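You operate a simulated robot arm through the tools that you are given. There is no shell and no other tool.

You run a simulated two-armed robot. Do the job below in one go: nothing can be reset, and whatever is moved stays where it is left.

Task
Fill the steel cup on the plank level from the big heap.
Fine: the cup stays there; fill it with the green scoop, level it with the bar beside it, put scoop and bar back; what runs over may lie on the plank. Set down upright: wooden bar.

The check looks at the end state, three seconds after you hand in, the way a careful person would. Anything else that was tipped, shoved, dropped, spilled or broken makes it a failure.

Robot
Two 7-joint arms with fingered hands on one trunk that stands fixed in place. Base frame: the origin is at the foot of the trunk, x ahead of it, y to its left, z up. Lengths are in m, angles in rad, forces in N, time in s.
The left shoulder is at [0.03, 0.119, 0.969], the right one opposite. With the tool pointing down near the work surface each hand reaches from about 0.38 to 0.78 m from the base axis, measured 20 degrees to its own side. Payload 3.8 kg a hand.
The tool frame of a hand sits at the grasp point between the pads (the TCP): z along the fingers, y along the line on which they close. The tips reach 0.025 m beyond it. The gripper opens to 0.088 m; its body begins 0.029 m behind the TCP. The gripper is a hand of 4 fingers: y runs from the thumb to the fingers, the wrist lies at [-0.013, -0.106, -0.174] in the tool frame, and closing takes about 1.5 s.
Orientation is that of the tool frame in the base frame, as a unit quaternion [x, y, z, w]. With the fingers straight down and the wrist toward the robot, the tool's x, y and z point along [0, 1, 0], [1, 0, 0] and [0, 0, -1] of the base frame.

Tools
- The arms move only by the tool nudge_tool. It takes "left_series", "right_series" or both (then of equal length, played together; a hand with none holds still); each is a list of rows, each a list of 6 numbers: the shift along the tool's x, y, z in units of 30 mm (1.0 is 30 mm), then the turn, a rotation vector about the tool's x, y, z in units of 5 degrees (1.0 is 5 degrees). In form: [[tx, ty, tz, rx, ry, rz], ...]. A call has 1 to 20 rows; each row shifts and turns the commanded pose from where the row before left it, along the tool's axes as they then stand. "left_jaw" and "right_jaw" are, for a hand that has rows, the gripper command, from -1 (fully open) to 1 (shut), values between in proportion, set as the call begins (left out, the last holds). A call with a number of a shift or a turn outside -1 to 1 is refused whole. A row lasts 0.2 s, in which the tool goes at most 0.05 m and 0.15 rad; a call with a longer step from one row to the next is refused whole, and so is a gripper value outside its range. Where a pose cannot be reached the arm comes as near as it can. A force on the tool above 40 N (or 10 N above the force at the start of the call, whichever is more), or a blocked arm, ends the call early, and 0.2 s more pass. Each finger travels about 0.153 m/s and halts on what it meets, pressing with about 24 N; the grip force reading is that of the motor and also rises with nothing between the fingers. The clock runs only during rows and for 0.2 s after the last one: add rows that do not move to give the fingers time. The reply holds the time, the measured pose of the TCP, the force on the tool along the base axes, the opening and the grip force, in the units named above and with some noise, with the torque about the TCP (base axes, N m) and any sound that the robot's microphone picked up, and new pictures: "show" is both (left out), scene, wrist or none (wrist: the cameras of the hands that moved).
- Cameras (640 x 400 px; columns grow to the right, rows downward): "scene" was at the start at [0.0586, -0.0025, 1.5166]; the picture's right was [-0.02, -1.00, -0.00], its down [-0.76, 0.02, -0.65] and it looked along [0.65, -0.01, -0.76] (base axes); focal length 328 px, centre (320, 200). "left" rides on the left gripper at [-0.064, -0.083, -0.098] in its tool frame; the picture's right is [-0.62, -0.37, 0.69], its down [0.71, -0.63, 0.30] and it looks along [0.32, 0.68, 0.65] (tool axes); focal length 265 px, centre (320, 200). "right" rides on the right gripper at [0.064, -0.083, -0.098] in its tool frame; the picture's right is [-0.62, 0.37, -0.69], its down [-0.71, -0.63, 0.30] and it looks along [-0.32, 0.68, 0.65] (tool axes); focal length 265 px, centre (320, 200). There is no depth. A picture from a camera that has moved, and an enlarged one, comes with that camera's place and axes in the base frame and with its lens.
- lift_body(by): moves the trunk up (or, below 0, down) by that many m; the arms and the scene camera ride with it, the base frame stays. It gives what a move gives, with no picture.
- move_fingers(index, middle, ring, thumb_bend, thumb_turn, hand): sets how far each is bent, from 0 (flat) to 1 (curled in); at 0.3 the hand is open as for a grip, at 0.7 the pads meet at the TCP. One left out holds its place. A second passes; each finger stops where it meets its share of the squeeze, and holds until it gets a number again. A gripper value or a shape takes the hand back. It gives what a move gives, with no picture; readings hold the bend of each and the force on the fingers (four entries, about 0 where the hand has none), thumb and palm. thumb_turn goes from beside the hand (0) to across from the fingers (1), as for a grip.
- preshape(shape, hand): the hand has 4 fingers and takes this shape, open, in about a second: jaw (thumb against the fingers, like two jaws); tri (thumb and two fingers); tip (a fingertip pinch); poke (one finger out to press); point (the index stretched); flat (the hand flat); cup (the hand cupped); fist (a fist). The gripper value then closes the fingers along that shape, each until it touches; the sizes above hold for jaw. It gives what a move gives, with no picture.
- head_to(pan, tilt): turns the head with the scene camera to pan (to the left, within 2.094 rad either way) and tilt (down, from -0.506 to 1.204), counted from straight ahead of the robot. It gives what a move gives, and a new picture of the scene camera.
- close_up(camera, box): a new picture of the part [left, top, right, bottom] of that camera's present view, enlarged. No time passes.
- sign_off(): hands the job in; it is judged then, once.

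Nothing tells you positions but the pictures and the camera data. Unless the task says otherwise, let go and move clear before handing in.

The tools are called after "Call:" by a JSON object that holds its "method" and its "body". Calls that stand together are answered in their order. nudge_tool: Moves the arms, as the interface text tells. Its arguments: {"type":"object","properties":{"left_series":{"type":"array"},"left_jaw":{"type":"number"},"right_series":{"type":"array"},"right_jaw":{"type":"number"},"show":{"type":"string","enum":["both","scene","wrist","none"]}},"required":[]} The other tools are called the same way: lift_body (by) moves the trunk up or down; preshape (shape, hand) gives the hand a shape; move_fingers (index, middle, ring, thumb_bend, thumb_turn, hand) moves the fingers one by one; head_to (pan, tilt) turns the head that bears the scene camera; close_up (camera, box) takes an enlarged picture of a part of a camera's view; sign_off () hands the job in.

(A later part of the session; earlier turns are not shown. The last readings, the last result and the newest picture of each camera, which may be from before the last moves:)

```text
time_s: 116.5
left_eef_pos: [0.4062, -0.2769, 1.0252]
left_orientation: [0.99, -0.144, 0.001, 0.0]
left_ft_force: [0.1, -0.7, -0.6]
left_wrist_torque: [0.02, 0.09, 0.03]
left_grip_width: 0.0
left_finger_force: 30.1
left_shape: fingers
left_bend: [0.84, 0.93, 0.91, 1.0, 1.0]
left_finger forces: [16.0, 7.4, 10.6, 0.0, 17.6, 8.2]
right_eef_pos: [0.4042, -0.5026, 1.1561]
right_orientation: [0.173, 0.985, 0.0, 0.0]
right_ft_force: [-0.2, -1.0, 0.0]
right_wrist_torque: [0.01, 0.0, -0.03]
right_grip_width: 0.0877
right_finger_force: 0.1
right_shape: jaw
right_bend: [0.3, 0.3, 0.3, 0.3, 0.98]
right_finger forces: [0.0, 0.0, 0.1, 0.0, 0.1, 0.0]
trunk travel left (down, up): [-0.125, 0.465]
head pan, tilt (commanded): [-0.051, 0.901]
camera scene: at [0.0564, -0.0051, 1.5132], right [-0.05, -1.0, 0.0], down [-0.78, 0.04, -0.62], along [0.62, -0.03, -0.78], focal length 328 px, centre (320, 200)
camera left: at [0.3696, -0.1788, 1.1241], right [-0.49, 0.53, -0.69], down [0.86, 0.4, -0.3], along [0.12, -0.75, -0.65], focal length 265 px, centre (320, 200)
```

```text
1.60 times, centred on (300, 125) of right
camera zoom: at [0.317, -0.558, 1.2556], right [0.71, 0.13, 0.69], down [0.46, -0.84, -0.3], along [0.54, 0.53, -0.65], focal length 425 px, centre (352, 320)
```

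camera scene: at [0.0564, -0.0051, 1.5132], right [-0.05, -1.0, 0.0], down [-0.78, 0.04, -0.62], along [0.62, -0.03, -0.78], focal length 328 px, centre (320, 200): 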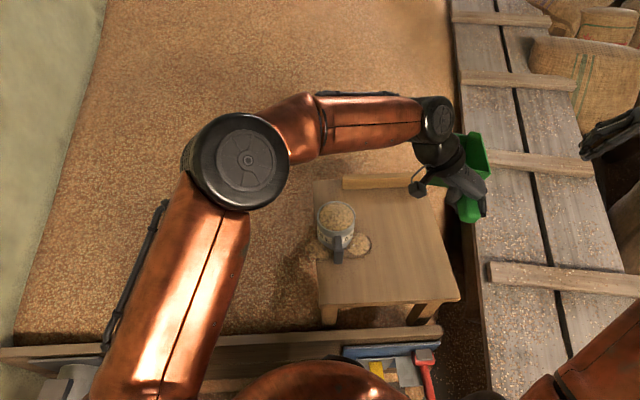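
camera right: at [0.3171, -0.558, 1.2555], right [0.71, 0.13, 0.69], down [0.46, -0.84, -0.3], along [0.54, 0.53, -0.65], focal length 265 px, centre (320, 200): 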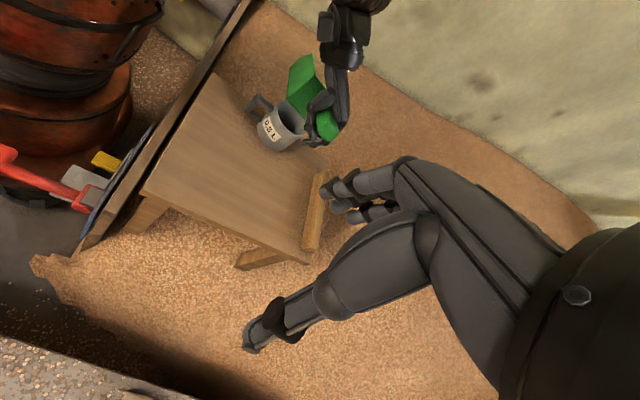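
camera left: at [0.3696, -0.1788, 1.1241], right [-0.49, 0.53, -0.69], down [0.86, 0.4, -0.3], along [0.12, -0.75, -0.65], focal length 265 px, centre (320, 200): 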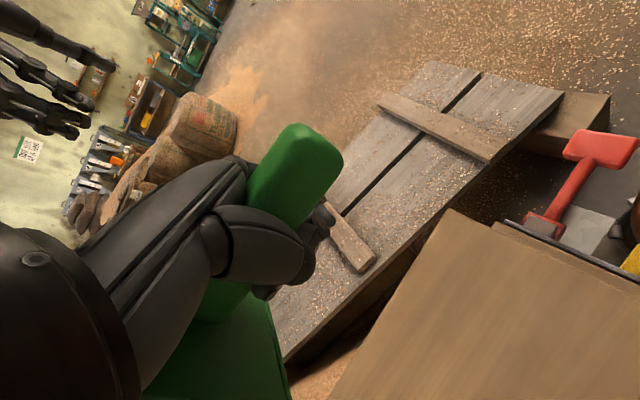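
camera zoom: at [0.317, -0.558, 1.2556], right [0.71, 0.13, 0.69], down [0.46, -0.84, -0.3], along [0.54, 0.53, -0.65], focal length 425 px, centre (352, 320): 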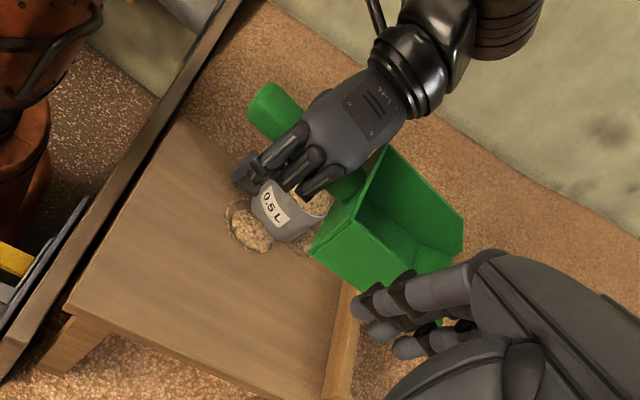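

The scoop is empty, nearly level and just above its original place. I lower it to about 2 cm above the plank.

Call:
{"method": "nudge_tool", "body": {"left_series": [[0.1, 0.11, 0.6, 0, 0, 0], [0.1, 0.11, 0.9, 0, 0, 0], [0, 0, 0.9, 0, 0, 0], [0, 0, 0.9, 0, 0, 0], [0, 0, 0.9, 0, 0, 0], [0, 0, 0.9, 0, 0, 0], [0, 0, 0.9, 0, 0, 0], [0, 0, 0.6, 0, 0, 0], [0, 0, 0.4, 0, 0, 0]], "show": "both"}}

Call:
{"method": "close_up", "body": {"camera": "right", "box": [150, 50, 450, 300]}}

Call:
{"method": "close_up", "body": {"camera": "scene", "box": [360, 160, 480, 300]}}

```text
time_s: 118.5
left_eef_pos: [0.4127, -0.2854, 0.8187]
left_orientation: [0.99, -0.143, -0.001, 0.0]
left_ft_force: [-0.1, 0.2, -1.1]
left_wrist_torque: [0.0, 0.06, -0.02]
left_grip_width: 0.0001
left_finger_force: 29.6
left_shape: fingers
left_bend: [0.84, 0.93, 0.91, 1.0, 1.0]
left_finger forces: [15.6, 7.2, 10.5, 0.1, 17.4, 8.4]
right_eef_pos: [0.4066, -0.5031, 1.1555]
right_orientation: [0.173, 0.985, 0.0, 0.0]
right_ft_force: [-0.2, 0.9, -0.3]
right_wrist_torque: [0.0, -0.02, -0.01]
right_grip_width: 0.088
right_finger_force: 0.1
right_shape: jaw
right_bend: [0.3, 0.3, 0.3, 0.3, 0.98]
right_finger forces: [0.0, 0.1, 0.1, 0.1, 0.0, 0.0]
trunk travel left (down, up): [-0.125, 0.465]
head pan, tilt (commanded): [-0.051, 0.901]
camera scene: at [0.0566, -0.005, 1.5132], right [-0.05, -1.0, 0.0], down [-0.78, 0.04, -0.62], along [0.62, -0.03, -0.78], focal length 328 px, centre (320, 200)
camera left: at [0.375, -0.1865, 0.9156], right [-0.49, 0.53, -0.69], down [0.86, 0.4, -0.3], along [0.12, -0.75, -0.65], focal length 265 px, centre (320, 200)
```

scene: 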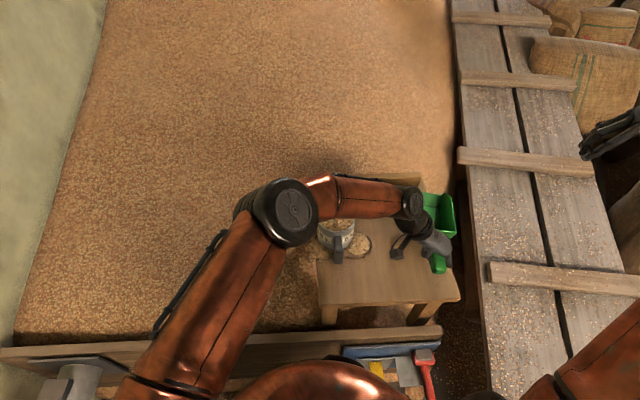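
left: 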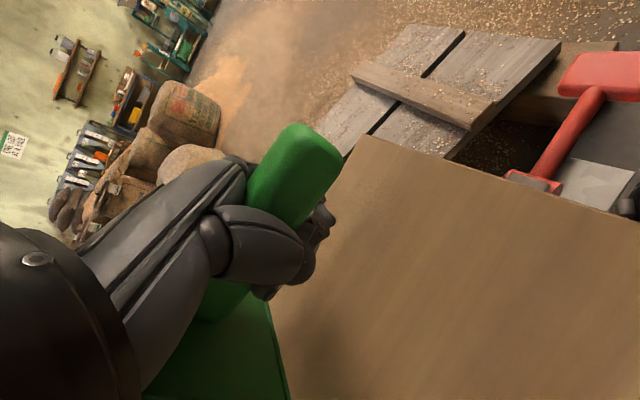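

```text
1.60 times, centred on (300, 175) of right
camera zoom: at [0.3171, -0.5579, 1.2556], right [0.71, 0.13, 0.69], down [0.46, -0.84, -0.3], along [0.54, 0.53, -0.65], focal length 425 px, centre (352, 240)
```

zoom: 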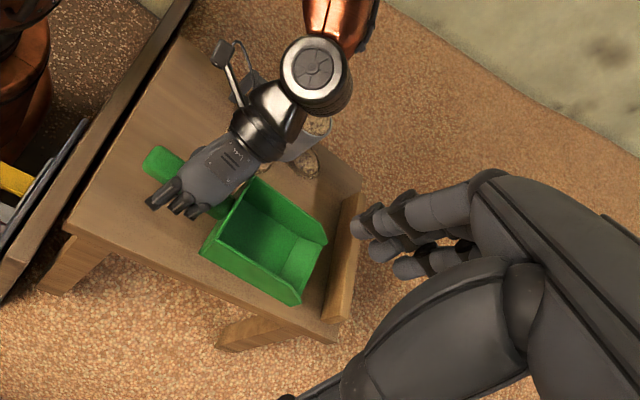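

```text
2.86 times, centred on (420, 230) of scene
camera zoom: at [0.0566, -0.005, 1.5132], right [-0.05, -1.0, 0.0], down [-0.78, 0.04, -0.62], along [0.62, -0.03, -0.78], focal length 937 px, centre (34, 114)
```

zoom: 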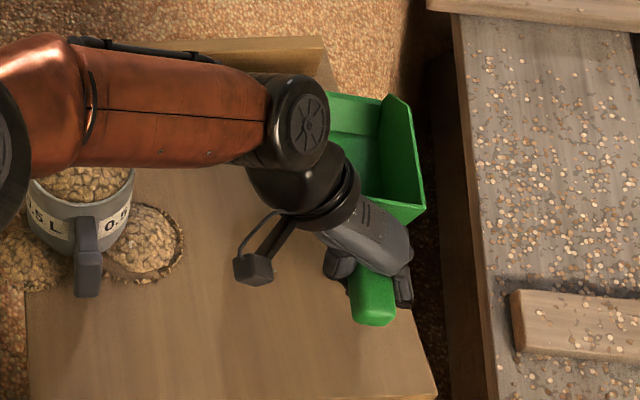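

The scoop is aligned with the plank near its original spot. I lower the last bit and ease the grip so it settles on the plank.

Call:
{"method": "nudge_tool", "body": {"left_series": [[0, 0, 0.25, 0, 0, 0], [0, 0, 0.25, 0, 0, 0], [0, 0, 0, 0, 0, 0]], "show": "none"}}

Call:
{"method": "close_up", "body": {"camera": "right", "box": [200, 120, 320, 260]}}

```text
time_s: 119.3
left_eef_pos: [0.411, -0.2852, 0.8024]
left_orientation: [0.99, -0.144, 0.0, 0.0]
left_ft_force: [-0.3, 0.7, -1.3]
left_wrist_torque: [0.0, 0.12, 0.04]
left_grip_width: 0.0
left_finger_force: 30.2
left_shape: fingers
left_bend: [0.84, 0.93, 0.91, 1.0, 1.0]
left_finger forces: [15.4, 7.2, 10.6, 0.0, 17.4, 8.3]
right_eef_pos: [0.4057, -0.5016, 1.1557]
right_orientation: [0.173, 0.985, 0.0, 0.0]
right_ft_force: [0.7, 0.9, -0.3]
right_wrist_torque: [-0.01, 0.05, 0.04]
right_grip_width: 0.0879
right_finger_force: 0.0
right_shape: jaw
right_bend: [0.3, 0.3, 0.3, 0.3, 0.98]
right_finger forces: [0.0, 0.0, 0.0, 0.0, 0.0, 0.1]
trunk travel left (down, up): [-0.125, 0.465]
head pan, tilt (commanded): [-0.051, 0.901]
```

```text
2.86 times, centred on (260, 190) of right
camera zoom: at [0.317, -0.5579, 1.2556], right [0.71, 0.13, 0.69], down [0.46, -0.84, -0.3], along [0.54, 0.53, -0.65], focal length 758 px, centre (491, 229)
```

zoom: 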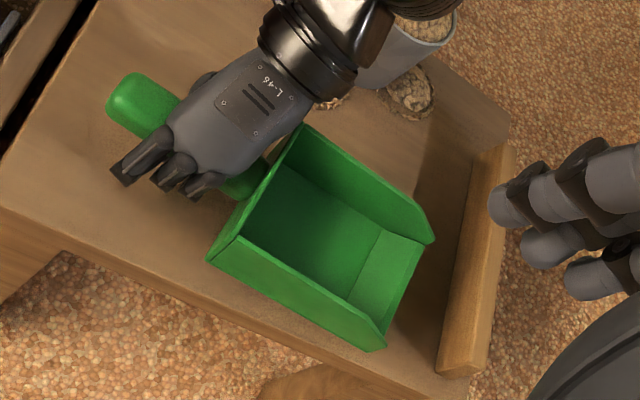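

Call:
{"method": "nudge_tool", "body": {"left_series": [[0, 0, 0.15, 0, 0, 0], [0, 0, 0.15, 0, 0, 0], [0, 0, 0, 0, 0, 0]], "show": "none"}}

Call:
{"method": "close_up", "body": {"camera": "right", "box": [200, 120, 320, 260]}}

```text
time_s: 120.2
left_eef_pos: [0.4114, -0.2837, 0.7936]
left_orientation: [0.99, -0.143, 0.001, 0.0]
left_ft_force: [0.4, -0.2, -1.1]
left_wrist_torque: [0.06, 0.08, -0.02]
left_grip_width: 0.0
left_finger_force: 29.1
left_shape: fingers
left_bend: [0.84, 0.93, 0.91, 1.0, 1.0]
left_finger forces: [15.5, 7.2, 10.5, 0.0, 17.3, 8.4]
right_eef_pos: [0.4056, -0.5033, 1.1568]
right_orientation: [0.174, 0.985, 0.0, 0.0]
right_ft_force: [0.4, -0.1, 0.1]
right_wrist_torque: [0.0, 0.01, 0.03]
right_grip_width: 0.0874
right_finger_force: 0.1
right_shape: jaw
right_bend: [0.3, 0.3, 0.3, 0.3, 0.98]
right_finger forces: [0.0, 0.0, 0.1, 0.1, 0.1, 0.0]
trunk travel left (down, up): [-0.125, 0.465]
head pan, tilt (commanded): [-0.051, 0.901]
```

```text
2.86 times, centred on (260, 190) of right
camera zoom: at [0.317, -0.5579, 1.2557], right [0.71, 0.13, 0.69], down [0.46, -0.84, -0.3], along [0.54, 0.53, -0.65], focal length 758 px, centre (491, 229)
```

zoom: 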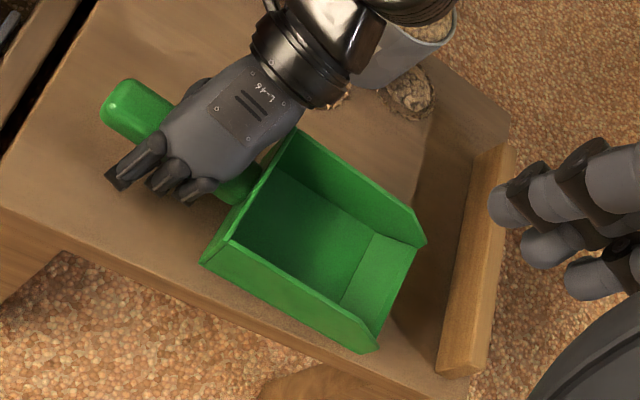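

No contact yet, about 1–2 cm to go. To leave room for the opening fingers I come back up slightly and ease the fingers so the scoop settles down within the loose grip.

Call:
{"method": "nudge_tool", "body": {"left_series": [[0, 0, -0.25, 0, 0, 0], [0, 0, 0, 0, 0, 0]], "show": "none"}}

Call:
{"method": "move_fingers", "body": {"hand": "left", "index": 0.74, "middle": 0.72, "ring": 0.72, "thumb_bend": 0.84}}

Call:
{"method": "close_up", "body": {"camera": "right", "box": [200, 120, 320, 260]}}

Call:
{"method": "close_up", "body": {"camera": "left", "box": [150, 100, 450, 400]}}

```text
time_s: 120.8
left_eef_pos: [0.4094, -0.2843, 0.7997]
left_orientation: [0.99, -0.144, 0.0, 0.0]
left_ft_force: [0.3, -0.1, -1.8]
left_wrist_torque: [-0.01, 0.11, -0.01]
left_grip_width: 0.0
left_finger_force: 29.6
left_shape: fingers
left_bend: [0.84, 0.93, 0.91, 1.0, 1.0]
left_finger forces: [15.6, 7.1, 10.5, 0.1, 17.3, 8.4]
right_eef_pos: [0.4056, -0.5024, 1.1567]
right_orientation: [0.174, 0.985, 0.0, 0.0]
right_ft_force: [0.2, -0.5, 0.8]
right_wrist_torque: [-0.01, -0.03, 0.01]
right_grip_width: 0.0875
right_finger_force: 0.1
right_shape: jaw
right_bend: [0.3, 0.3, 0.3, 0.3, 0.98]
right_finger forces: [0.0, 0.1, 0.0, 0.1, 0.1, 0.0]
trunk travel left (down, up): [-0.125, 0.465]
head pan, tilt (commanded): [-0.051, 0.901]
```

```text
time_s: 121.8
left_eef_pos: [0.4099, -0.2849, 0.7995]
left_orientation: [0.99, -0.144, 0.0, 0.0]
left_ft_force: [-0.3, -1.3, -1.5]
left_wrist_torque: [0.0, 0.11, -0.01]
left_grip_width: 0.0
left_finger_force: 9.2
left_shape: fingers
left_bend: [0.72, 0.72, 0.72, 0.84, 1.0]
left_finger forces: [7.3, 0.0, 0.9, 0.0, 8.6, 2.7]
right_eef_pos: [0.4062, -0.5031, 1.1567]
right_orientation: [0.173, 0.985, 0.0, 0.0]
right_ft_force: [0.2, 0.9, -0.2]
right_wrist_torque: [-0.03, 0.03, 0.0]
right_grip_width: 0.0877
right_finger_force: 0.0
right_shape: jaw
right_bend: [0.3, 0.3, 0.3, 0.3, 0.98]
right_finger forces: [0.1, 0.0, 0.1, 0.0, 0.0, 0.0]
trunk travel left (down, up): [-0.125, 0.465]
head pan, tilt (commanded): [-0.051, 0.901]
```

```text
2.86 times, centred on (260, 190) of right
camera zoom: at [0.317, -0.5579, 1.2556], right [0.71, 0.13, 0.69], down [0.46, -0.84, -0.3], along [0.54, 0.53, -0.65], focal length 758 px, centre (491, 229)
```

zoom: 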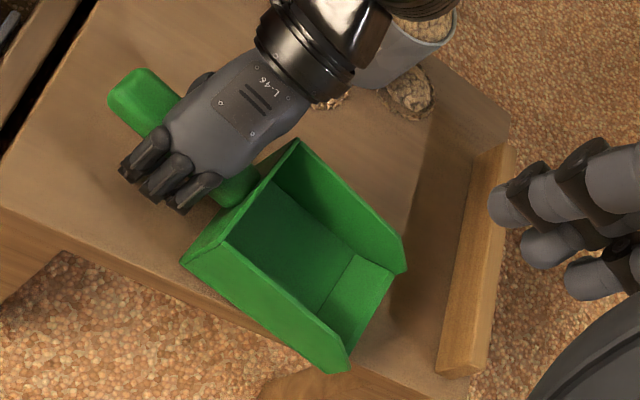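

```text
1.33 times, centred on (300, 250) of left
camera zoom: at [0.3731, -0.1871, 0.898], right [-0.49, 0.53, -0.69], down [0.86, 0.4, -0.3], along [0.12, -0.75, -0.65], focal length 354 px, centre (347, 133)
```

zoom: 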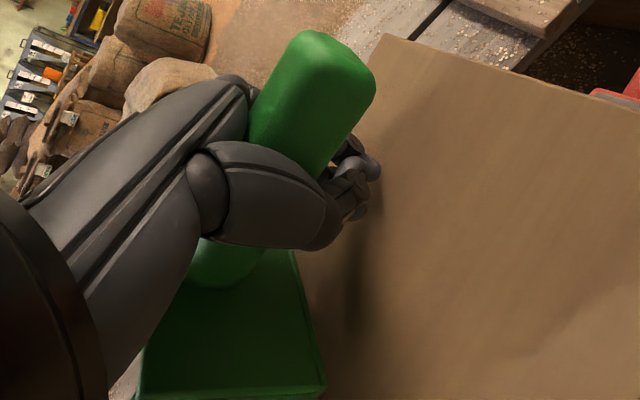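

Call:
{"method": "close_up", "body": {"camera": "right", "box": [250, 160, 310, 260]}}

Call:
{"method": "close_up", "body": {"camera": "scene", "box": [390, 160, 480, 280]}}

```text
4.00 times, centred on (280, 210) of right
camera zoom: at [0.317, -0.5579, 1.2556], right [0.71, 0.13, 0.69], down [0.46, -0.84, -0.3], along [0.54, 0.53, -0.65], focal length 1062 px, centre (480, 160)
```

zoom: 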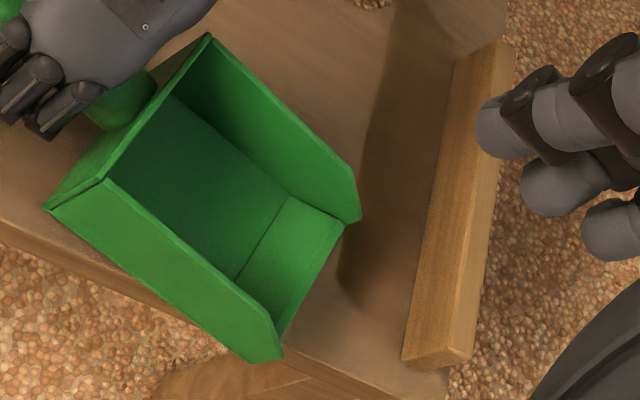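

```text
3.33 times, centred on (435, 220) of scene
camera zoom: at [0.0565, -0.0049, 1.5132], right [-0.05, -1.0, 0.0], down [-0.78, 0.04, -0.62], along [0.62, -0.03, -0.78], focal length 1094 px, centre (-63, 133)
```

zoom: 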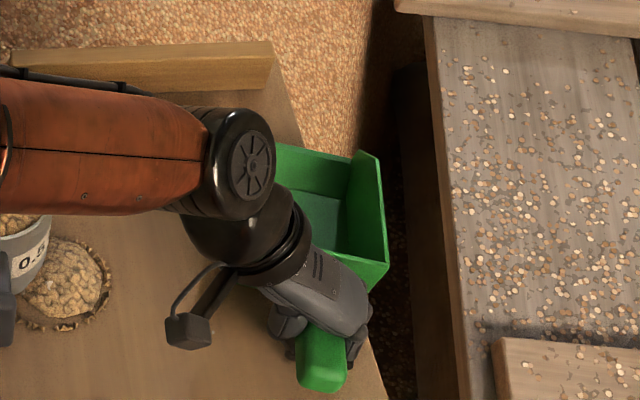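

Easing the grip let the scoop swing about 17° to the right, so its nose overhangs the plank's right edge. I lift slightly and turn the hand back left by the same angle.

Call:
{"method": "nudge_tool", "body": {"left_series": [[0, 0, -0.3, 0, 0, 0], [0, 0, -0.4, 0, 0, 0], [0, 0, 0, 0, 0, -0.7], [0, 0, 0, 0, 0, -0.9], [0, 0, 0, 0, 0, -0.9], [0, 0, 0, 0, 0, -0.9], [0, 0, 0, 0, 0, 0]], "show": "none"}}

Call:
{"method": "close_up", "body": {"camera": "right", "box": [200, 120, 320, 260]}}

Call:
{"method": "close_up", "body": {"camera": "scene", "box": [370, 160, 470, 300]}}

```text
time_s: 123.3
left_eef_pos: [0.4103, -0.2847, 0.8211]
left_orientation: [1.0, 0.004, -0.001, 0.0]
left_ft_force: [-0.2, 0.4, -1.6]
left_wrist_torque: [-0.01, 0.08, -0.01]
left_grip_width: 0.0001
left_finger_force: 9.0
left_shape: fingers
left_bend: [0.72, 0.72, 0.72, 0.84, 1.0]
left_finger forces: [6.8, 0.0, 0.9, 0.1, 8.0, 2.6]
right_eef_pos: [0.4046, -0.5027, 1.1575]
right_orientation: [0.174, 0.985, 0.001, 0.001]
right_ft_force: [0.5, -0.7, 0.1]
right_wrist_torque: [0.0, 0.0, -0.01]
right_grip_width: 0.088
right_finger_force: 0.1
right_shape: jaw
right_bend: [0.3, 0.3, 0.3, 0.3, 0.98]
right_finger forces: [0.0, 0.0, 0.0, 0.0, 0.0, 0.0]
trunk travel left (down, up): [-0.125, 0.465]
head pan, tilt (commanded): [-0.051, 0.901]
```

```text
2.86 times, centred on (260, 190) of right
camera zoom: at [0.3171, -0.5578, 1.2556], right [0.71, 0.13, 0.69], down [0.46, -0.84, -0.3], along [0.54, 0.53, -0.65], focal length 758 px, centre (491, 229)
```

zoom: 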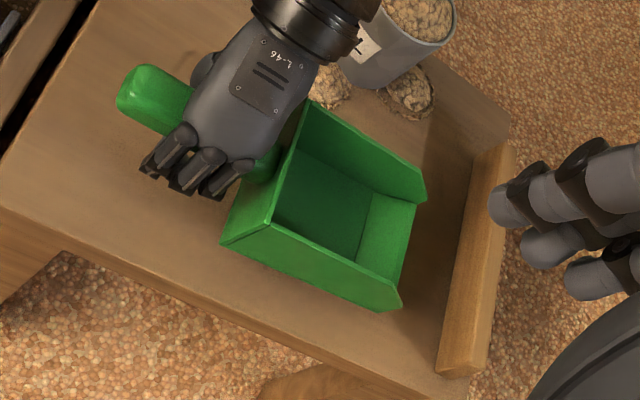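

```text
2.86 times, centred on (420, 230) of scene
camera zoom: at [0.0566, -0.0049, 1.5132], right [-0.05, -1.0, 0.0], down [-0.78, 0.04, -0.62], along [0.62, -0.03, -0.78], focal length 937 px, centre (34, 114)
```

zoom: 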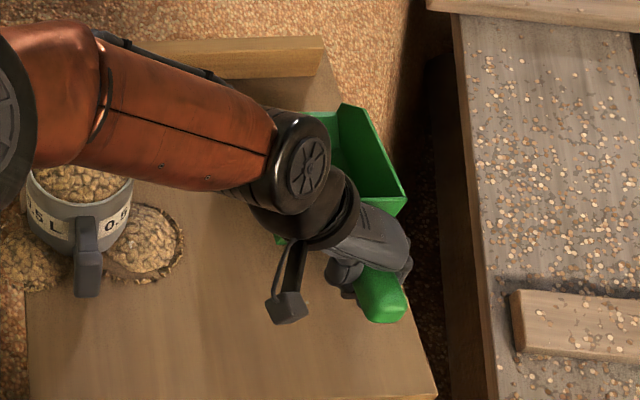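

The scoop is now properly over the plank, pointing straight. I lower it again and then open the hand fully.

Call:
{"method": "nudge_tool", "body": {"left_series": [[0, 0, 0.3, 0, 0, 0], [0, 0, 0.25, 0, 0, 0], [0, 0, 0, 0, 0, 0]], "show": "none"}}

Call:
{"method": "move_fingers", "body": {"hand": "left", "index": 0.62, "middle": 0.62, "ring": 0.62, "thumb_bend": 0.66}}

Call:
{"method": "close_up", "body": {"camera": "right", "box": [200, 120, 320, 260]}}

Call:
{"method": "close_up", "body": {"camera": "left", "box": [150, 100, 450, 400]}}

```text
time_s: 124.2
left_eef_pos: [0.4096, -0.2831, 0.8045]
left_orientation: [1.0, 0.004, 0.0, 0.0]
left_ft_force: [-0.4, -0.4, -1.1]
left_wrist_torque: [0.03, 0.06, -0.02]
left_grip_width: 0.0001
left_finger_force: 8.9
left_shape: fingers
left_bend: [0.72, 0.72, 0.72, 0.84, 1.0]
left_finger forces: [6.7, 0.0, 1.1, 0.1, 8.1, 2.6]
right_eef_pos: [0.4056, -0.502, 1.1564]
right_orientation: [0.173, 0.985, 0.001, 0.0]
right_ft_force: [-0.6, 1.1, 0.5]
right_wrist_torque: [0.03, 0.0, 0.01]
right_grip_width: 0.0876
right_finger_force: 0.0
right_shape: jaw
right_bend: [0.3, 0.3, 0.3, 0.3, 0.98]
right_finger forces: [0.0, 0.1, 0.0, 0.0, 0.0, 0.0]
trunk travel left (down, up): [-0.125, 0.465]
head pan, tilt (commanded): [-0.051, 0.901]
```

```text
time_s: 125.2
left_eef_pos: [0.4102, -0.2848, 0.8042]
left_orientation: [1.0, 0.004, 0.0, 0.0]
left_ft_force: [1.1, -0.5, 0.4]
left_wrist_torque: [-0.02, -0.04, 0.0]
left_grip_width: 0.0117
left_finger_force: 2.0
left_shape: fingers
left_bend: [0.62, 0.62, 0.62, 0.66, 1.0]
left_finger forces: [1.6, 0.0, 0.0, 0.0, 1.4, 0.4]
right_eef_pos: [0.4065, -0.5024, 1.1572]
right_orientation: [0.173, 0.985, 0.0, 0.001]
right_ft_force: [-0.3, -0.3, -0.7]
right_wrist_torque: [-0.02, 0.02, -0.01]
right_grip_width: 0.0877
right_finger_force: 0.0
right_shape: jaw
right_bend: [0.3, 0.3, 0.3, 0.3, 0.98]
right_finger forces: [0.0, 0.0, 0.1, 0.0, 0.1, 0.1]
trunk travel left (down, up): [-0.125, 0.465]
head pan, tilt (commanded): [-0.051, 0.901]
```

```text
2.86 times, centred on (260, 190) of right
camera zoom: at [0.317, -0.5578, 1.2557], right [0.71, 0.13, 0.69], down [0.46, -0.84, -0.3], along [0.54, 0.53, -0.65], focal length 758 px, centre (491, 229)
```

zoom: 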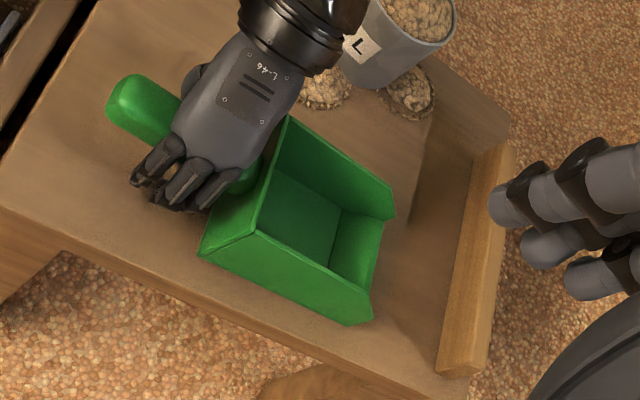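

```text
1.33 times, centred on (300, 250) of left
camera zoom: at [0.3461, -0.2016, 0.9024], right [-0.62, 0.36, -0.69], down [0.71, 0.64, -0.3], along [0.33, -0.68, -0.65], focal length 354 px, centre (347, 133)
```

zoom: 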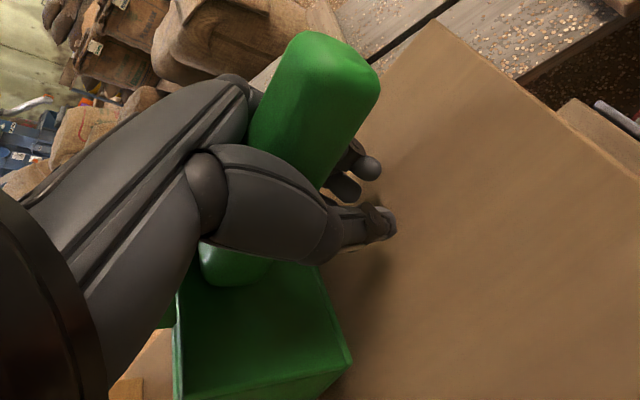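

The weight is off the hand now (scoop resting on the plank). I open the hand fully.

Call:
{"method": "nudge_tool", "body": {"left_series": [[0, 0, 0, 0, 0, 0], [0, 0, 0, 0, 0, 0], [0, 0, 0, 0, 0, 0], [0, 0, 0, 0, 0, 0], [0, 0, 0, 0, 0, 0]], "left_jaw": -1, "show": "none"}}

Call:
{"method": "close_up", "body": {"camera": "right", "box": [200, 120, 320, 260]}}

Call:
{"method": "close_up", "body": {"camera": "left", "box": [150, 100, 450, 400]}}

```text
time_s: 126.3
left_eef_pos: [0.4105, -0.2833, 0.8049]
left_orientation: [1.0, 0.004, 0.0, 0.0]
left_ft_force: [0.2, -0.8, 0.4]
left_wrist_torque: [-0.02, -0.02, 0.03]
left_grip_width: 0.0879
left_finger_force: 0.1
left_shape: jaw
left_bend: [0.3, 0.3, 0.3, 0.3, 0.98]
left_finger forces: [0.0, 0.0, 0.0, 0.0, 0.0, 0.0]
right_eef_pos: [0.4048, -0.5021, 1.1555]
right_orientation: [0.173, 0.985, 0.0, 0.0]
right_ft_force: [0.5, 0.5, -0.2]
right_wrist_torque: [0.05, -0.01, 0.0]
right_grip_width: 0.0878
right_finger_force: 0.2
right_shape: jaw
right_bend: [0.3, 0.3, 0.3, 0.3, 0.98]
right_finger forces: [0.1, 0.0, 0.0, 0.1, 0.1, 0.1]
trunk travel left (down, up): [-0.125, 0.465]
head pan, tilt (commanded): [-0.051, 0.901]
```

```text
2.86 times, centred on (260, 190) of right
camera zoom: at [0.3169, -0.5578, 1.2557], right [0.71, 0.13, 0.69], down [0.46, -0.84, -0.3], along [0.54, 0.53, -0.65], focal length 758 px, centre (491, 229)
```

zoom: 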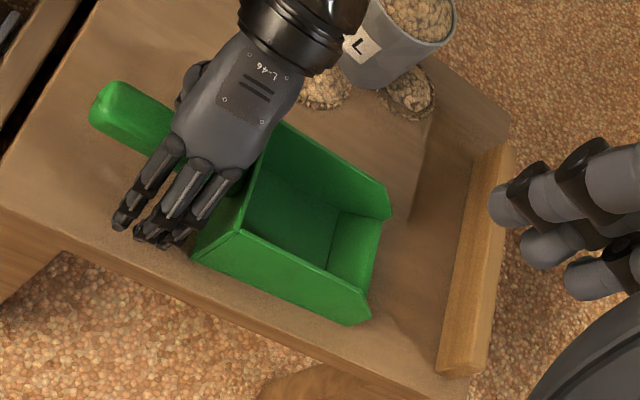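

```text
1.33 times, centred on (300, 250) of left
camera zoom: at [0.3461, -0.2016, 0.9024], right [-0.62, 0.36, -0.69], down [0.71, 0.64, -0.3], along [0.33, -0.68, -0.65], focal length 354 px, centre (347, 133)
```

zoom: 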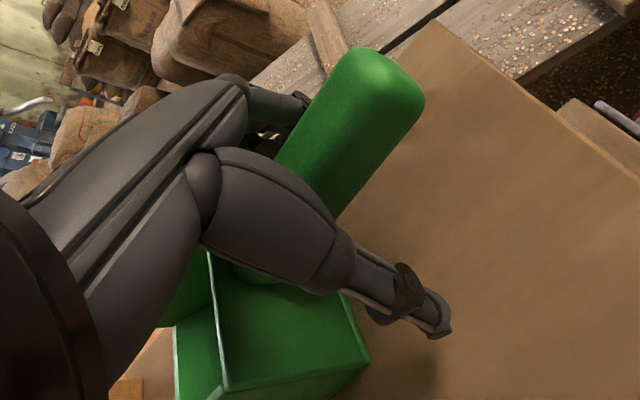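

The scoop is resting flat and the hand is open around the handle. I lift straight up and check the scoop stays.

Call:
{"method": "nudge_tool", "body": {"left_series": [[0, 0, -0.3, 0, 0, 0], [0, 0, -0.6, 0, 0, 0], [0, 0, -0.8, 0, 0, 0], [0, 0, -0.9, 0, 0, 0], [0, 0, -0.9, 0, 0, 0], [0, 0, -0.9, 0, 0, 0], [0, 0, -0.9, 0, 0, 0], [0, 0, -0.9, 0, 0, 0], [0, 0, -0.9, 0, 0, 0]], "show": "scene"}}

Call:
{"method": "close_up", "body": {"camera": "right", "box": [180, 100, 360, 260]}}

```text
time_s: 128.3
left_eef_pos: [0.4097, -0.2838, 1.0179]
left_orientation: [1.0, 0.004, 0.0, 0.0]
left_ft_force: [-0.2, -0.1, 0.6]
left_wrist_torque: [-0.02, 0.0, 0.01]
left_grip_width: 0.088
left_finger_force: 0.0
left_shape: jaw
left_bend: [0.3, 0.3, 0.3, 0.3, 0.98]
left_finger forces: [0.0, 0.0, 0.0, 0.1, 0.0, 0.0]
right_eef_pos: [0.4055, -0.5015, 1.1567]
right_orientation: [0.173, 0.985, 0.0, -0.001]
right_ft_force: [-0.4, 0.4, -0.2]
right_wrist_torque: [0.03, -0.04, 0.0]
right_grip_width: 0.0877
right_finger_force: 0.1
right_shape: jaw
right_bend: [0.3, 0.3, 0.3, 0.3, 0.98]
right_finger forces: [0.0, 0.1, 0.0, 0.1, 0.0, 0.0]
trunk travel left (down, up): [-0.125, 0.465]
head pan, tilt (commanded): [-0.051, 0.901]
camera scene: at [0.056, -0.0047, 1.5133], right [-0.05, -1.0, 0.0], down [-0.78, 0.04, -0.62], along [0.62, -0.03, -0.78], focal length 328 px, centre (320, 200)
```

scene: 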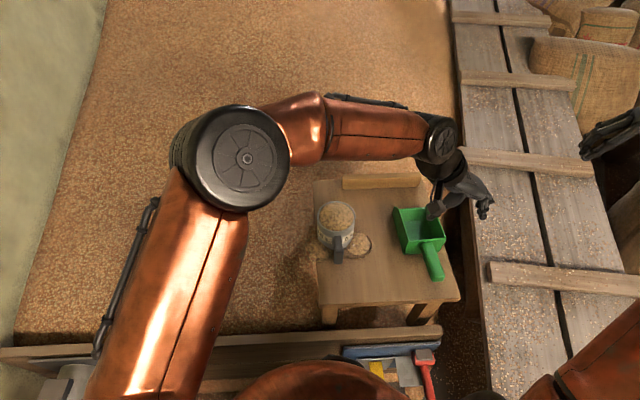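

```text
2.50 times, centred on (270, 180) of right
camera zoom: at [0.3166, -0.5577, 1.2558], right [0.71, 0.13, 0.69], down [0.46, -0.84, -0.3], along [0.54, 0.53, -0.65], focal length 664 px, centre (445, 250)
```

zoom: 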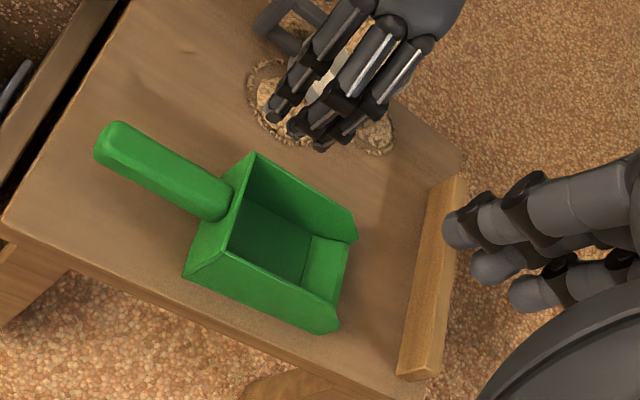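

The scoop is back in its place, upright. I move the left arm away to the left and turn the right hand to the orientation for gripping the bar (closing front-to-back).

Call:
{"method": "nudge_tool", "body": {"left_series": [[0, 0, -0.8, 0, 0, 0], [0, 0, -0.8, 0, 0, 0], [0, -0.6, -0.4, 0, 0, 0], [0, -1, 0, 0, 0, 0], [0, -1, 0, 0, 0, 0], [0, -1, 0, 0, 0, 0], [0, -1, 0, 0, 0, 0], [0, -1, 0, 0, 0, 0], [0, -1, 0, 0, 0, 0], [0, -1, 0, 0, 0, 0], [0, -1, 0, 0, 0, 0], [0, -1, 0, 0, 0, 0], [0, -1, 0, 0, 0, 0], [0, -1, 0, 0, 0, 0], [0, -1, 0, 0, 0, 0], [0, -1, 0, 0, 0, 0], [0, -1, 0, 0, 0, 0], [0, -1, 0, 0, 0, 0], [0, -0.5, 0, 0, 0, 0]], "right_series": [[0, 0, 0, 0, 0, 0], [0, 0, 0, 0, 0, 0], [0, 0, 0, 0, 0, 0], [0, 0, 0, 0, 0, 0], [0, 0, 0, 0, 0, 0], [0, 0, 0, 0, 0, 1], [0, 0, 0, 0, 0, 1], [0, 0, 0, 0, 0, 1], [0, 0, 0, 0, 0, 1], [0, 0, 0, 0, 0, 1], [0, 0, 0, 0, 0, 1], [0, 0, 0, 0, 0, 1], [0, 0, 0, 0, 0, 1], [0, 0, 0, 0, 0, 1], [0, 0, 0, 0, 0, 1], [0, 0, 0, 0, 0, 1], [0, 0, 0, 0, 0, 1], [0, 0, 0, 0, 0, 1], [0, 0, 0, 0, 0, 1]], "show": "both"}}

Call:
{"method": "close_up", "body": {"camera": "scene", "box": [300, 160, 480, 310]}}

```text
time_s: 132.3
left_eef_pos: [0.4069, 0.199, 1.077]
left_orientation: [1.0, 0.004, -0.001, 0.001]
left_ft_force: [0.7, 0.1, -0.8]
left_wrist_torque: [0.01, 0.0, -0.01]
left_grip_width: 0.088
left_finger_force: 0.1
left_shape: jaw
left_bend: [0.3, 0.3, 0.3, 0.3, 0.98]
left_finger forces: [0.1, 0.0, 0.0, 0.1, 0.1, 0.0]
right_eef_pos: [0.4053, -0.5021, 1.158]
right_orientation: [0.707, 0.707, 0.001, 0.0]
right_ft_force: [0.7, -0.3, 0.0]
right_wrist_torque: [0.02, -0.01, 0.05]
right_grip_width: 0.0876
right_finger_force: 0.1
right_shape: jaw
right_bend: [0.3, 0.3, 0.3, 0.3, 0.98]
right_finger forces: [0.1, 0.0, 0.0, 0.1, 0.0, 0.0]
trunk travel left (down, up): [-0.125, 0.465]
head pan, tilt (commanded): [-0.051, 0.901]
camera scene: at [0.0561, -0.0043, 1.5133], right [-0.05, -1.0, 0.0], down [-0.78, 0.04, -0.62], along [0.62, -0.03, -0.78], focal length 328 px, centre (320, 200)
camera right: at [0.3222, -0.4367, 1.2563], right [0.37, -0.62, 0.69], down [-0.63, -0.71, -0.3], along [0.68, -0.33, -0.65], focal length 265 px, centre (320, 200)
camera left: at [0.3424, 0.2815, 1.1752], right [-0.62, 0.36, -0.69], down [0.71, 0.64, -0.31], along [0.33, -0.68, -0.65], focal length 265 px, centre (320, 200)
```

scene: 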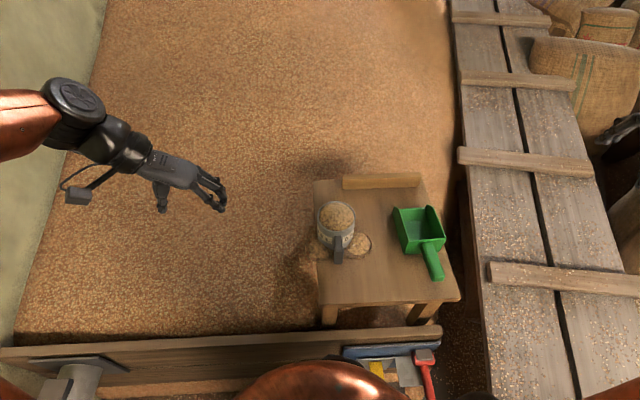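
right: 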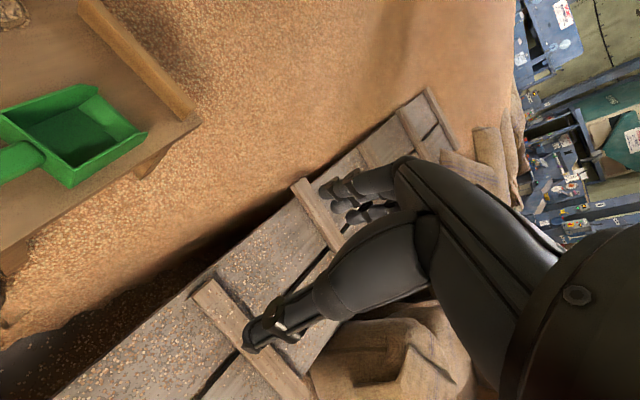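
left: 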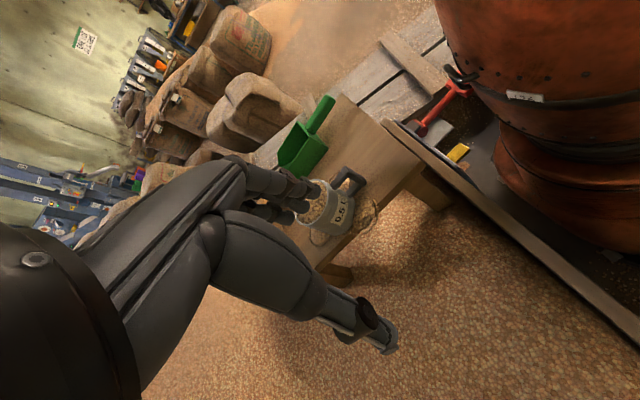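

```text
2.67 times, centred on (390, 235) of scene
camera zoom: at [0.0561, -0.0043, 1.5133], right [-0.05, -1.0, 0.0], down [-0.78, 0.04, -0.62], along [0.62, -0.03, -0.78], focal length 875 px, centre (133, 107)
```

zoom: 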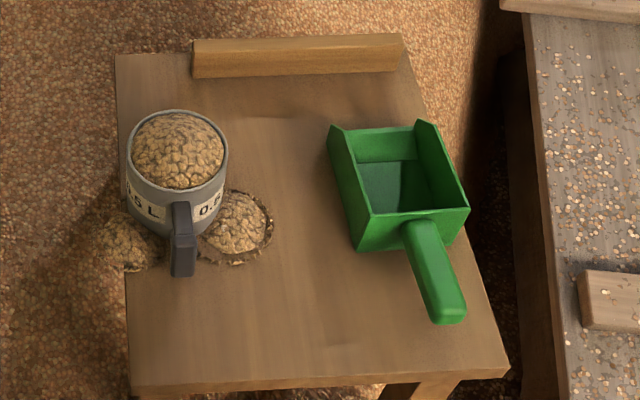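

Everything is in order; now the bar. I bring the right hand over toward the bar at a safe height.

Call:
{"method": "nudge_tool", "body": {"right_series": [[0.5, 0.4, 0.2, 0, 0, 0], [0.855, 0.712, 0.4, 0, 0, 0], [0.855, 0.712, 0.479, 0, 0, 0], [0.855, 0.712, 0.479, 0, 0, 0], [0.855, 0.712, 0.479, 0, 0, 0], [0.855, 0.712, 0.479, 0, 0, 0], [0.855, 0.712, 0.479, 0, 0, 0], [0.855, 0.712, 0.479, 0, 0, 0], [0.855, 0.712, 0.479, 0, 0, 0], [0.855, 0.712, 0.479, 0, 0, 0], [0.855, 0.712, 0.479, 0, 0, 0], [0.35, 0.31, 0.3, 0, 0, 0]], "show": "both"}}

Call:
{"method": "close_up", "body": {"camera": "right", "box": [200, 150, 460, 400]}}

```text
time_s: 134.9
left_eef_pos: [0.4072, 0.199, 1.0769]
left_orientation: [1.0, 0.004, 0.001, -0.001]
left_ft_force: [-0.1, -0.5, -0.4]
left_wrist_torque: [-0.01, -0.01, 0.06]
left_grip_width: 0.088
left_finger_force: 0.0
left_shape: jaw
left_bend: [0.3, 0.3, 0.3, 0.3, 0.98]
left_finger forces: [0.1, 0.0, 0.0, 0.0, 0.1, 0.1]
right_eef_pos: [0.64, -0.2212, 1.0]
right_orientation: [0.707, 0.707, 0.0, 0.0]
right_ft_force: [-0.3, 0.3, -0.1]
right_wrist_torque: [-0.01, 0.01, 0.0]
right_grip_width: 0.0876
right_finger_force: 0.0
right_shape: jaw
right_bend: [0.3, 0.3, 0.3, 0.3, 0.98]
right_finger forces: [0.0, 0.0, 0.0, 0.1, 0.0, 0.0]
trunk travel left (down, up): [-0.125, 0.465]
head pan, tilt (commanded): [-0.051, 0.901]
camera scene: at [0.0565, -0.0044, 1.5132], right [-0.05, -1.0, 0.0], down [-0.78, 0.04, -0.62], along [0.62, -0.03, -0.78], focal length 328 px, centre (320, 200)
camera right: at [0.5571, -0.1553, 1.0992], right [0.37, -0.62, 0.69], down [-0.63, -0.71, -0.3], along [0.68, -0.32, -0.65], focal length 265 px, centre (320, 200)
```

scene: 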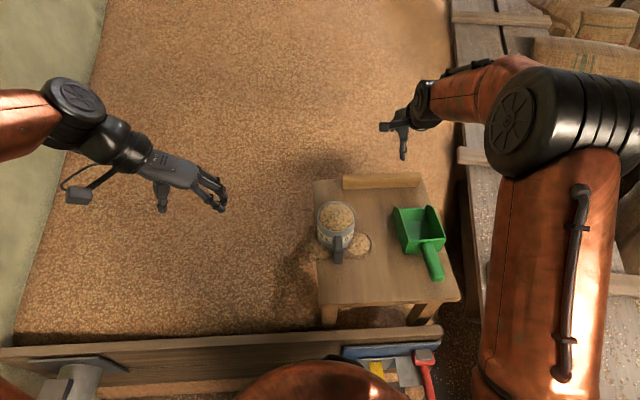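
right: 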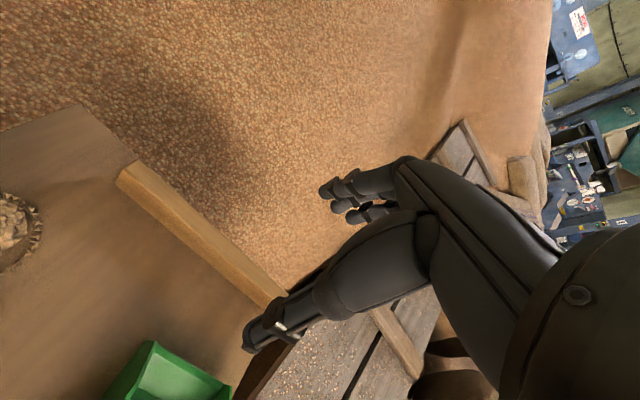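

```text
1.60 times, centred on (330, 275) of right
camera zoom: at [0.5571, -0.1553, 1.0992], right [0.37, -0.62, 0.69], down [-0.63, -0.71, -0.3], along [0.68, -0.32, -0.65], focal length 425 px, centre (304, 80)
```

zoom: 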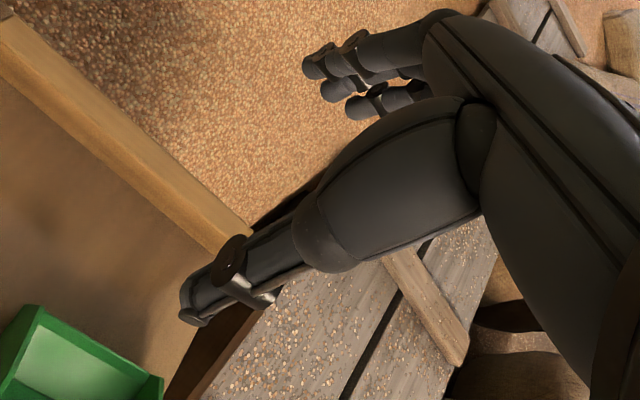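

The bar is centred near [0.689, -0.217], standing on edge with its top at z ≈ 0.815. I move over it and lower partway.

Call:
{"method": "nudge_tool", "body": {"right_series": [[0.035, 0.41, 0.83, 0, 0, 0], [0.035, 0.41, 0.83, 0, 0, 0], [0.035, 0.41, 0.83, 0, 0, 0], [0.035, 0.41, 0.83, 0, 0, 0]], "right_jaw": -1, "show": "both"}}

Call:
{"method": "close_up", "body": {"camera": "right", "box": [200, 150, 440, 350]}}

Call:
{"method": "close_up", "body": {"camera": "scene", "box": [330, 110, 450, 210]}}

```text
time_s: 135.9
left_eef_pos: [0.4082, 0.1982, 1.0773]
left_orientation: [1.0, 0.004, 0.0, 0.0]
left_ft_force: [0.1, 0.0, -0.6]
left_wrist_torque: [0.03, 0.02, 0.02]
left_grip_width: 0.0879
left_finger_force: 0.1
left_shape: jaw
left_bend: [0.3, 0.3, 0.3, 0.3, 0.98]
left_finger forces: [0.1, 0.1, 0.1, 0.1, 0.0, 0.1]
right_eef_pos: [0.6888, -0.2161, 0.9016]
right_orientation: [0.707, 0.707, 0.0, 0.0]
right_ft_force: [-0.3, -0.1, 0.3]
right_wrist_torque: [0.0, -0.02, 0.0]
right_grip_width: 0.0876
right_finger_force: 0.1
right_shape: jaw
right_bend: [0.3, 0.3, 0.3, 0.3, 0.98]
right_finger forces: [0.0, 0.1, 0.1, 0.0, 0.1, 0.1]
trunk travel left (down, up): [-0.125, 0.465]
head pan, tilt (commanded): [-0.051, 0.901]
camera scene: at [0.057, -0.0045, 1.5132], right [-0.05, -1.0, 0.0], down [-0.78, 0.04, -0.62], along [0.62, -0.03, -0.78], focal length 328 px, centre (320, 200)
camera right: at [0.6066, -0.1512, 0.9998], right [0.37, -0.62, 0.69], down [-0.63, -0.71, -0.3], along [0.68, -0.32, -0.65], focal length 265 px, centre (320, 200)
```

scene: 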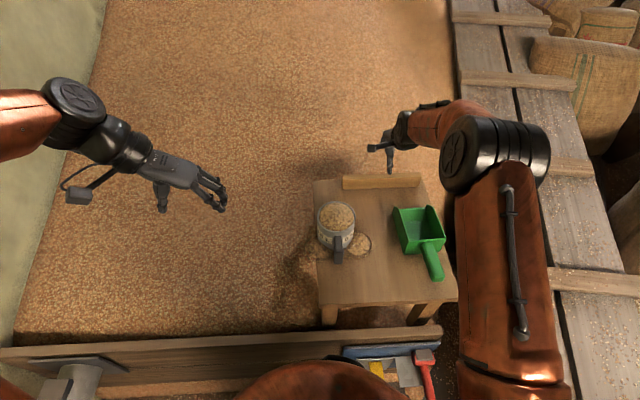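
right: 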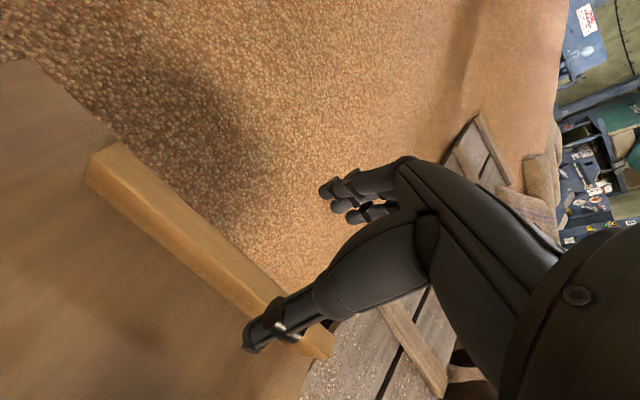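

```text
2.00 times, centred on (320, 250) of right
camera zoom: at [0.6066, -0.1512, 0.9998], right [0.37, -0.62, 0.69], down [-0.63, -0.71, -0.3], along [0.68, -0.32, -0.65], focal length 531 px, centre (320, 100)
```

zoom: 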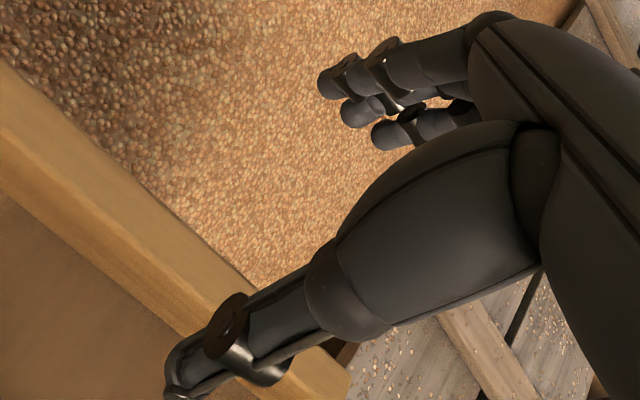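

```text
4.00 times, centred on (390, 160) of scene
camera zoom: at [0.057, -0.0045, 1.5132], right [-0.05, -1.0, 0.0], down [-0.78, 0.04, -0.62], along [0.62, -0.03, -0.78], focal length 1312 px, centre (40, 360)
```

zoom: 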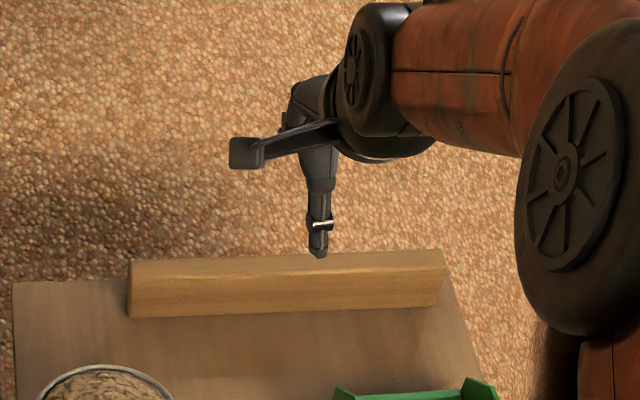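

Alignment checks out: the bar lies centred between thumb and fingers. I lower the open hand around it.

Call:
{"method": "nudge_tool", "body": {"right_series": [[0, 0, 0.6, 0, 0, 0], [0, 0, 0.8, 0, 0, 0], [0, 0, 0.8, 0, 0, 0], [0, 0, 0.6, 0, 0, 0], [0, 0, 0.25, 0, 0, 0]], "right_jaw": -1, "show": "none"}}

Call:
{"method": "close_up", "body": {"camera": "right", "box": [150, 130, 450, 380]}}

Call:
{"method": "close_up", "body": {"camera": "scene", "box": [330, 130, 450, 230]}}

```text
time_s: 137.2
left_eef_pos: [0.4073, 0.1979, 1.0767]
left_orientation: [1.0, 0.005, 0.0, 0.0]
left_ft_force: [0.6, 0.2, 0.0]
left_wrist_torque: [0.01, 0.0, 0.01]
left_grip_width: 0.0879
left_finger_force: 0.1
left_shape: jaw
left_bend: [0.3, 0.3, 0.3, 0.3, 0.98]
left_finger forces: [0.0, 0.0, 0.0, 0.1, 0.0, 0.1]
right_eef_pos: [0.6889, -0.2157, 0.8096]
right_orientation: [0.707, 0.707, 0.001, 0.001]
right_ft_force: [0.3, -0.6, 0.2]
right_wrist_torque: [-0.01, 0.02, 0.01]
right_grip_width: 0.0878
right_finger_force: 0.0
right_shape: jaw
right_bend: [0.3, 0.3, 0.3, 0.3, 0.98]
right_finger forces: [0.0, 0.1, 0.0, 0.0, 0.0, 0.1]
trunk travel left (down, up): [-0.125, 0.465]
head pan, tilt (commanded): [-0.051, 0.901]
```

```text
1.60 times, centred on (300, 255) of right
camera zoom: at [0.6065, -0.1517, 0.909], right [0.37, -0.62, 0.69], down [-0.63, -0.71, -0.3], along [0.68, -0.32, -0.65], focal length 425 px, centre (352, 112)
```

zoom: 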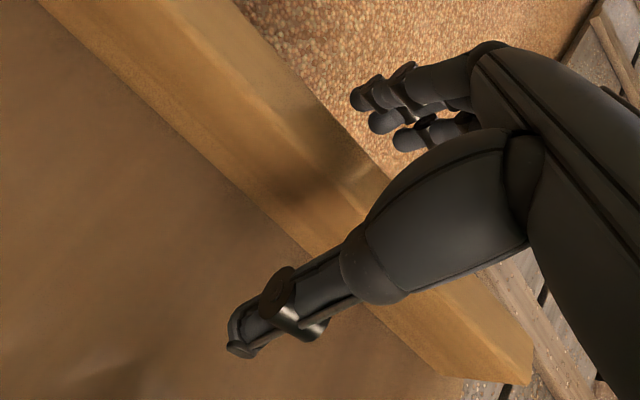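

```text
4.00 times, centred on (390, 180) of scene
camera zoom: at [0.0565, -0.0045, 1.5132], right [-0.05, -1.0, 0.0], down [-0.78, 0.04, -0.62], along [0.62, -0.03, -0.78], focal length 1312 px, centre (40, 280)
```

zoom: 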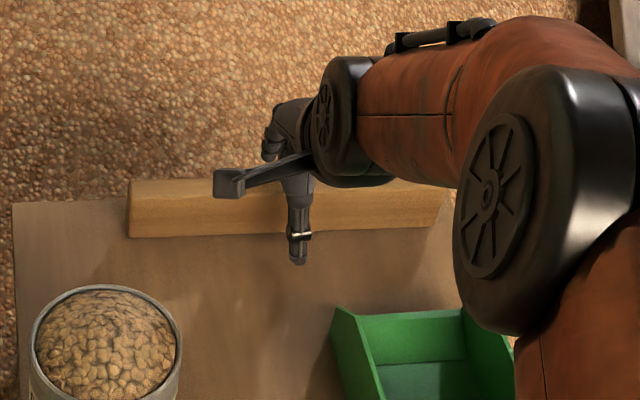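

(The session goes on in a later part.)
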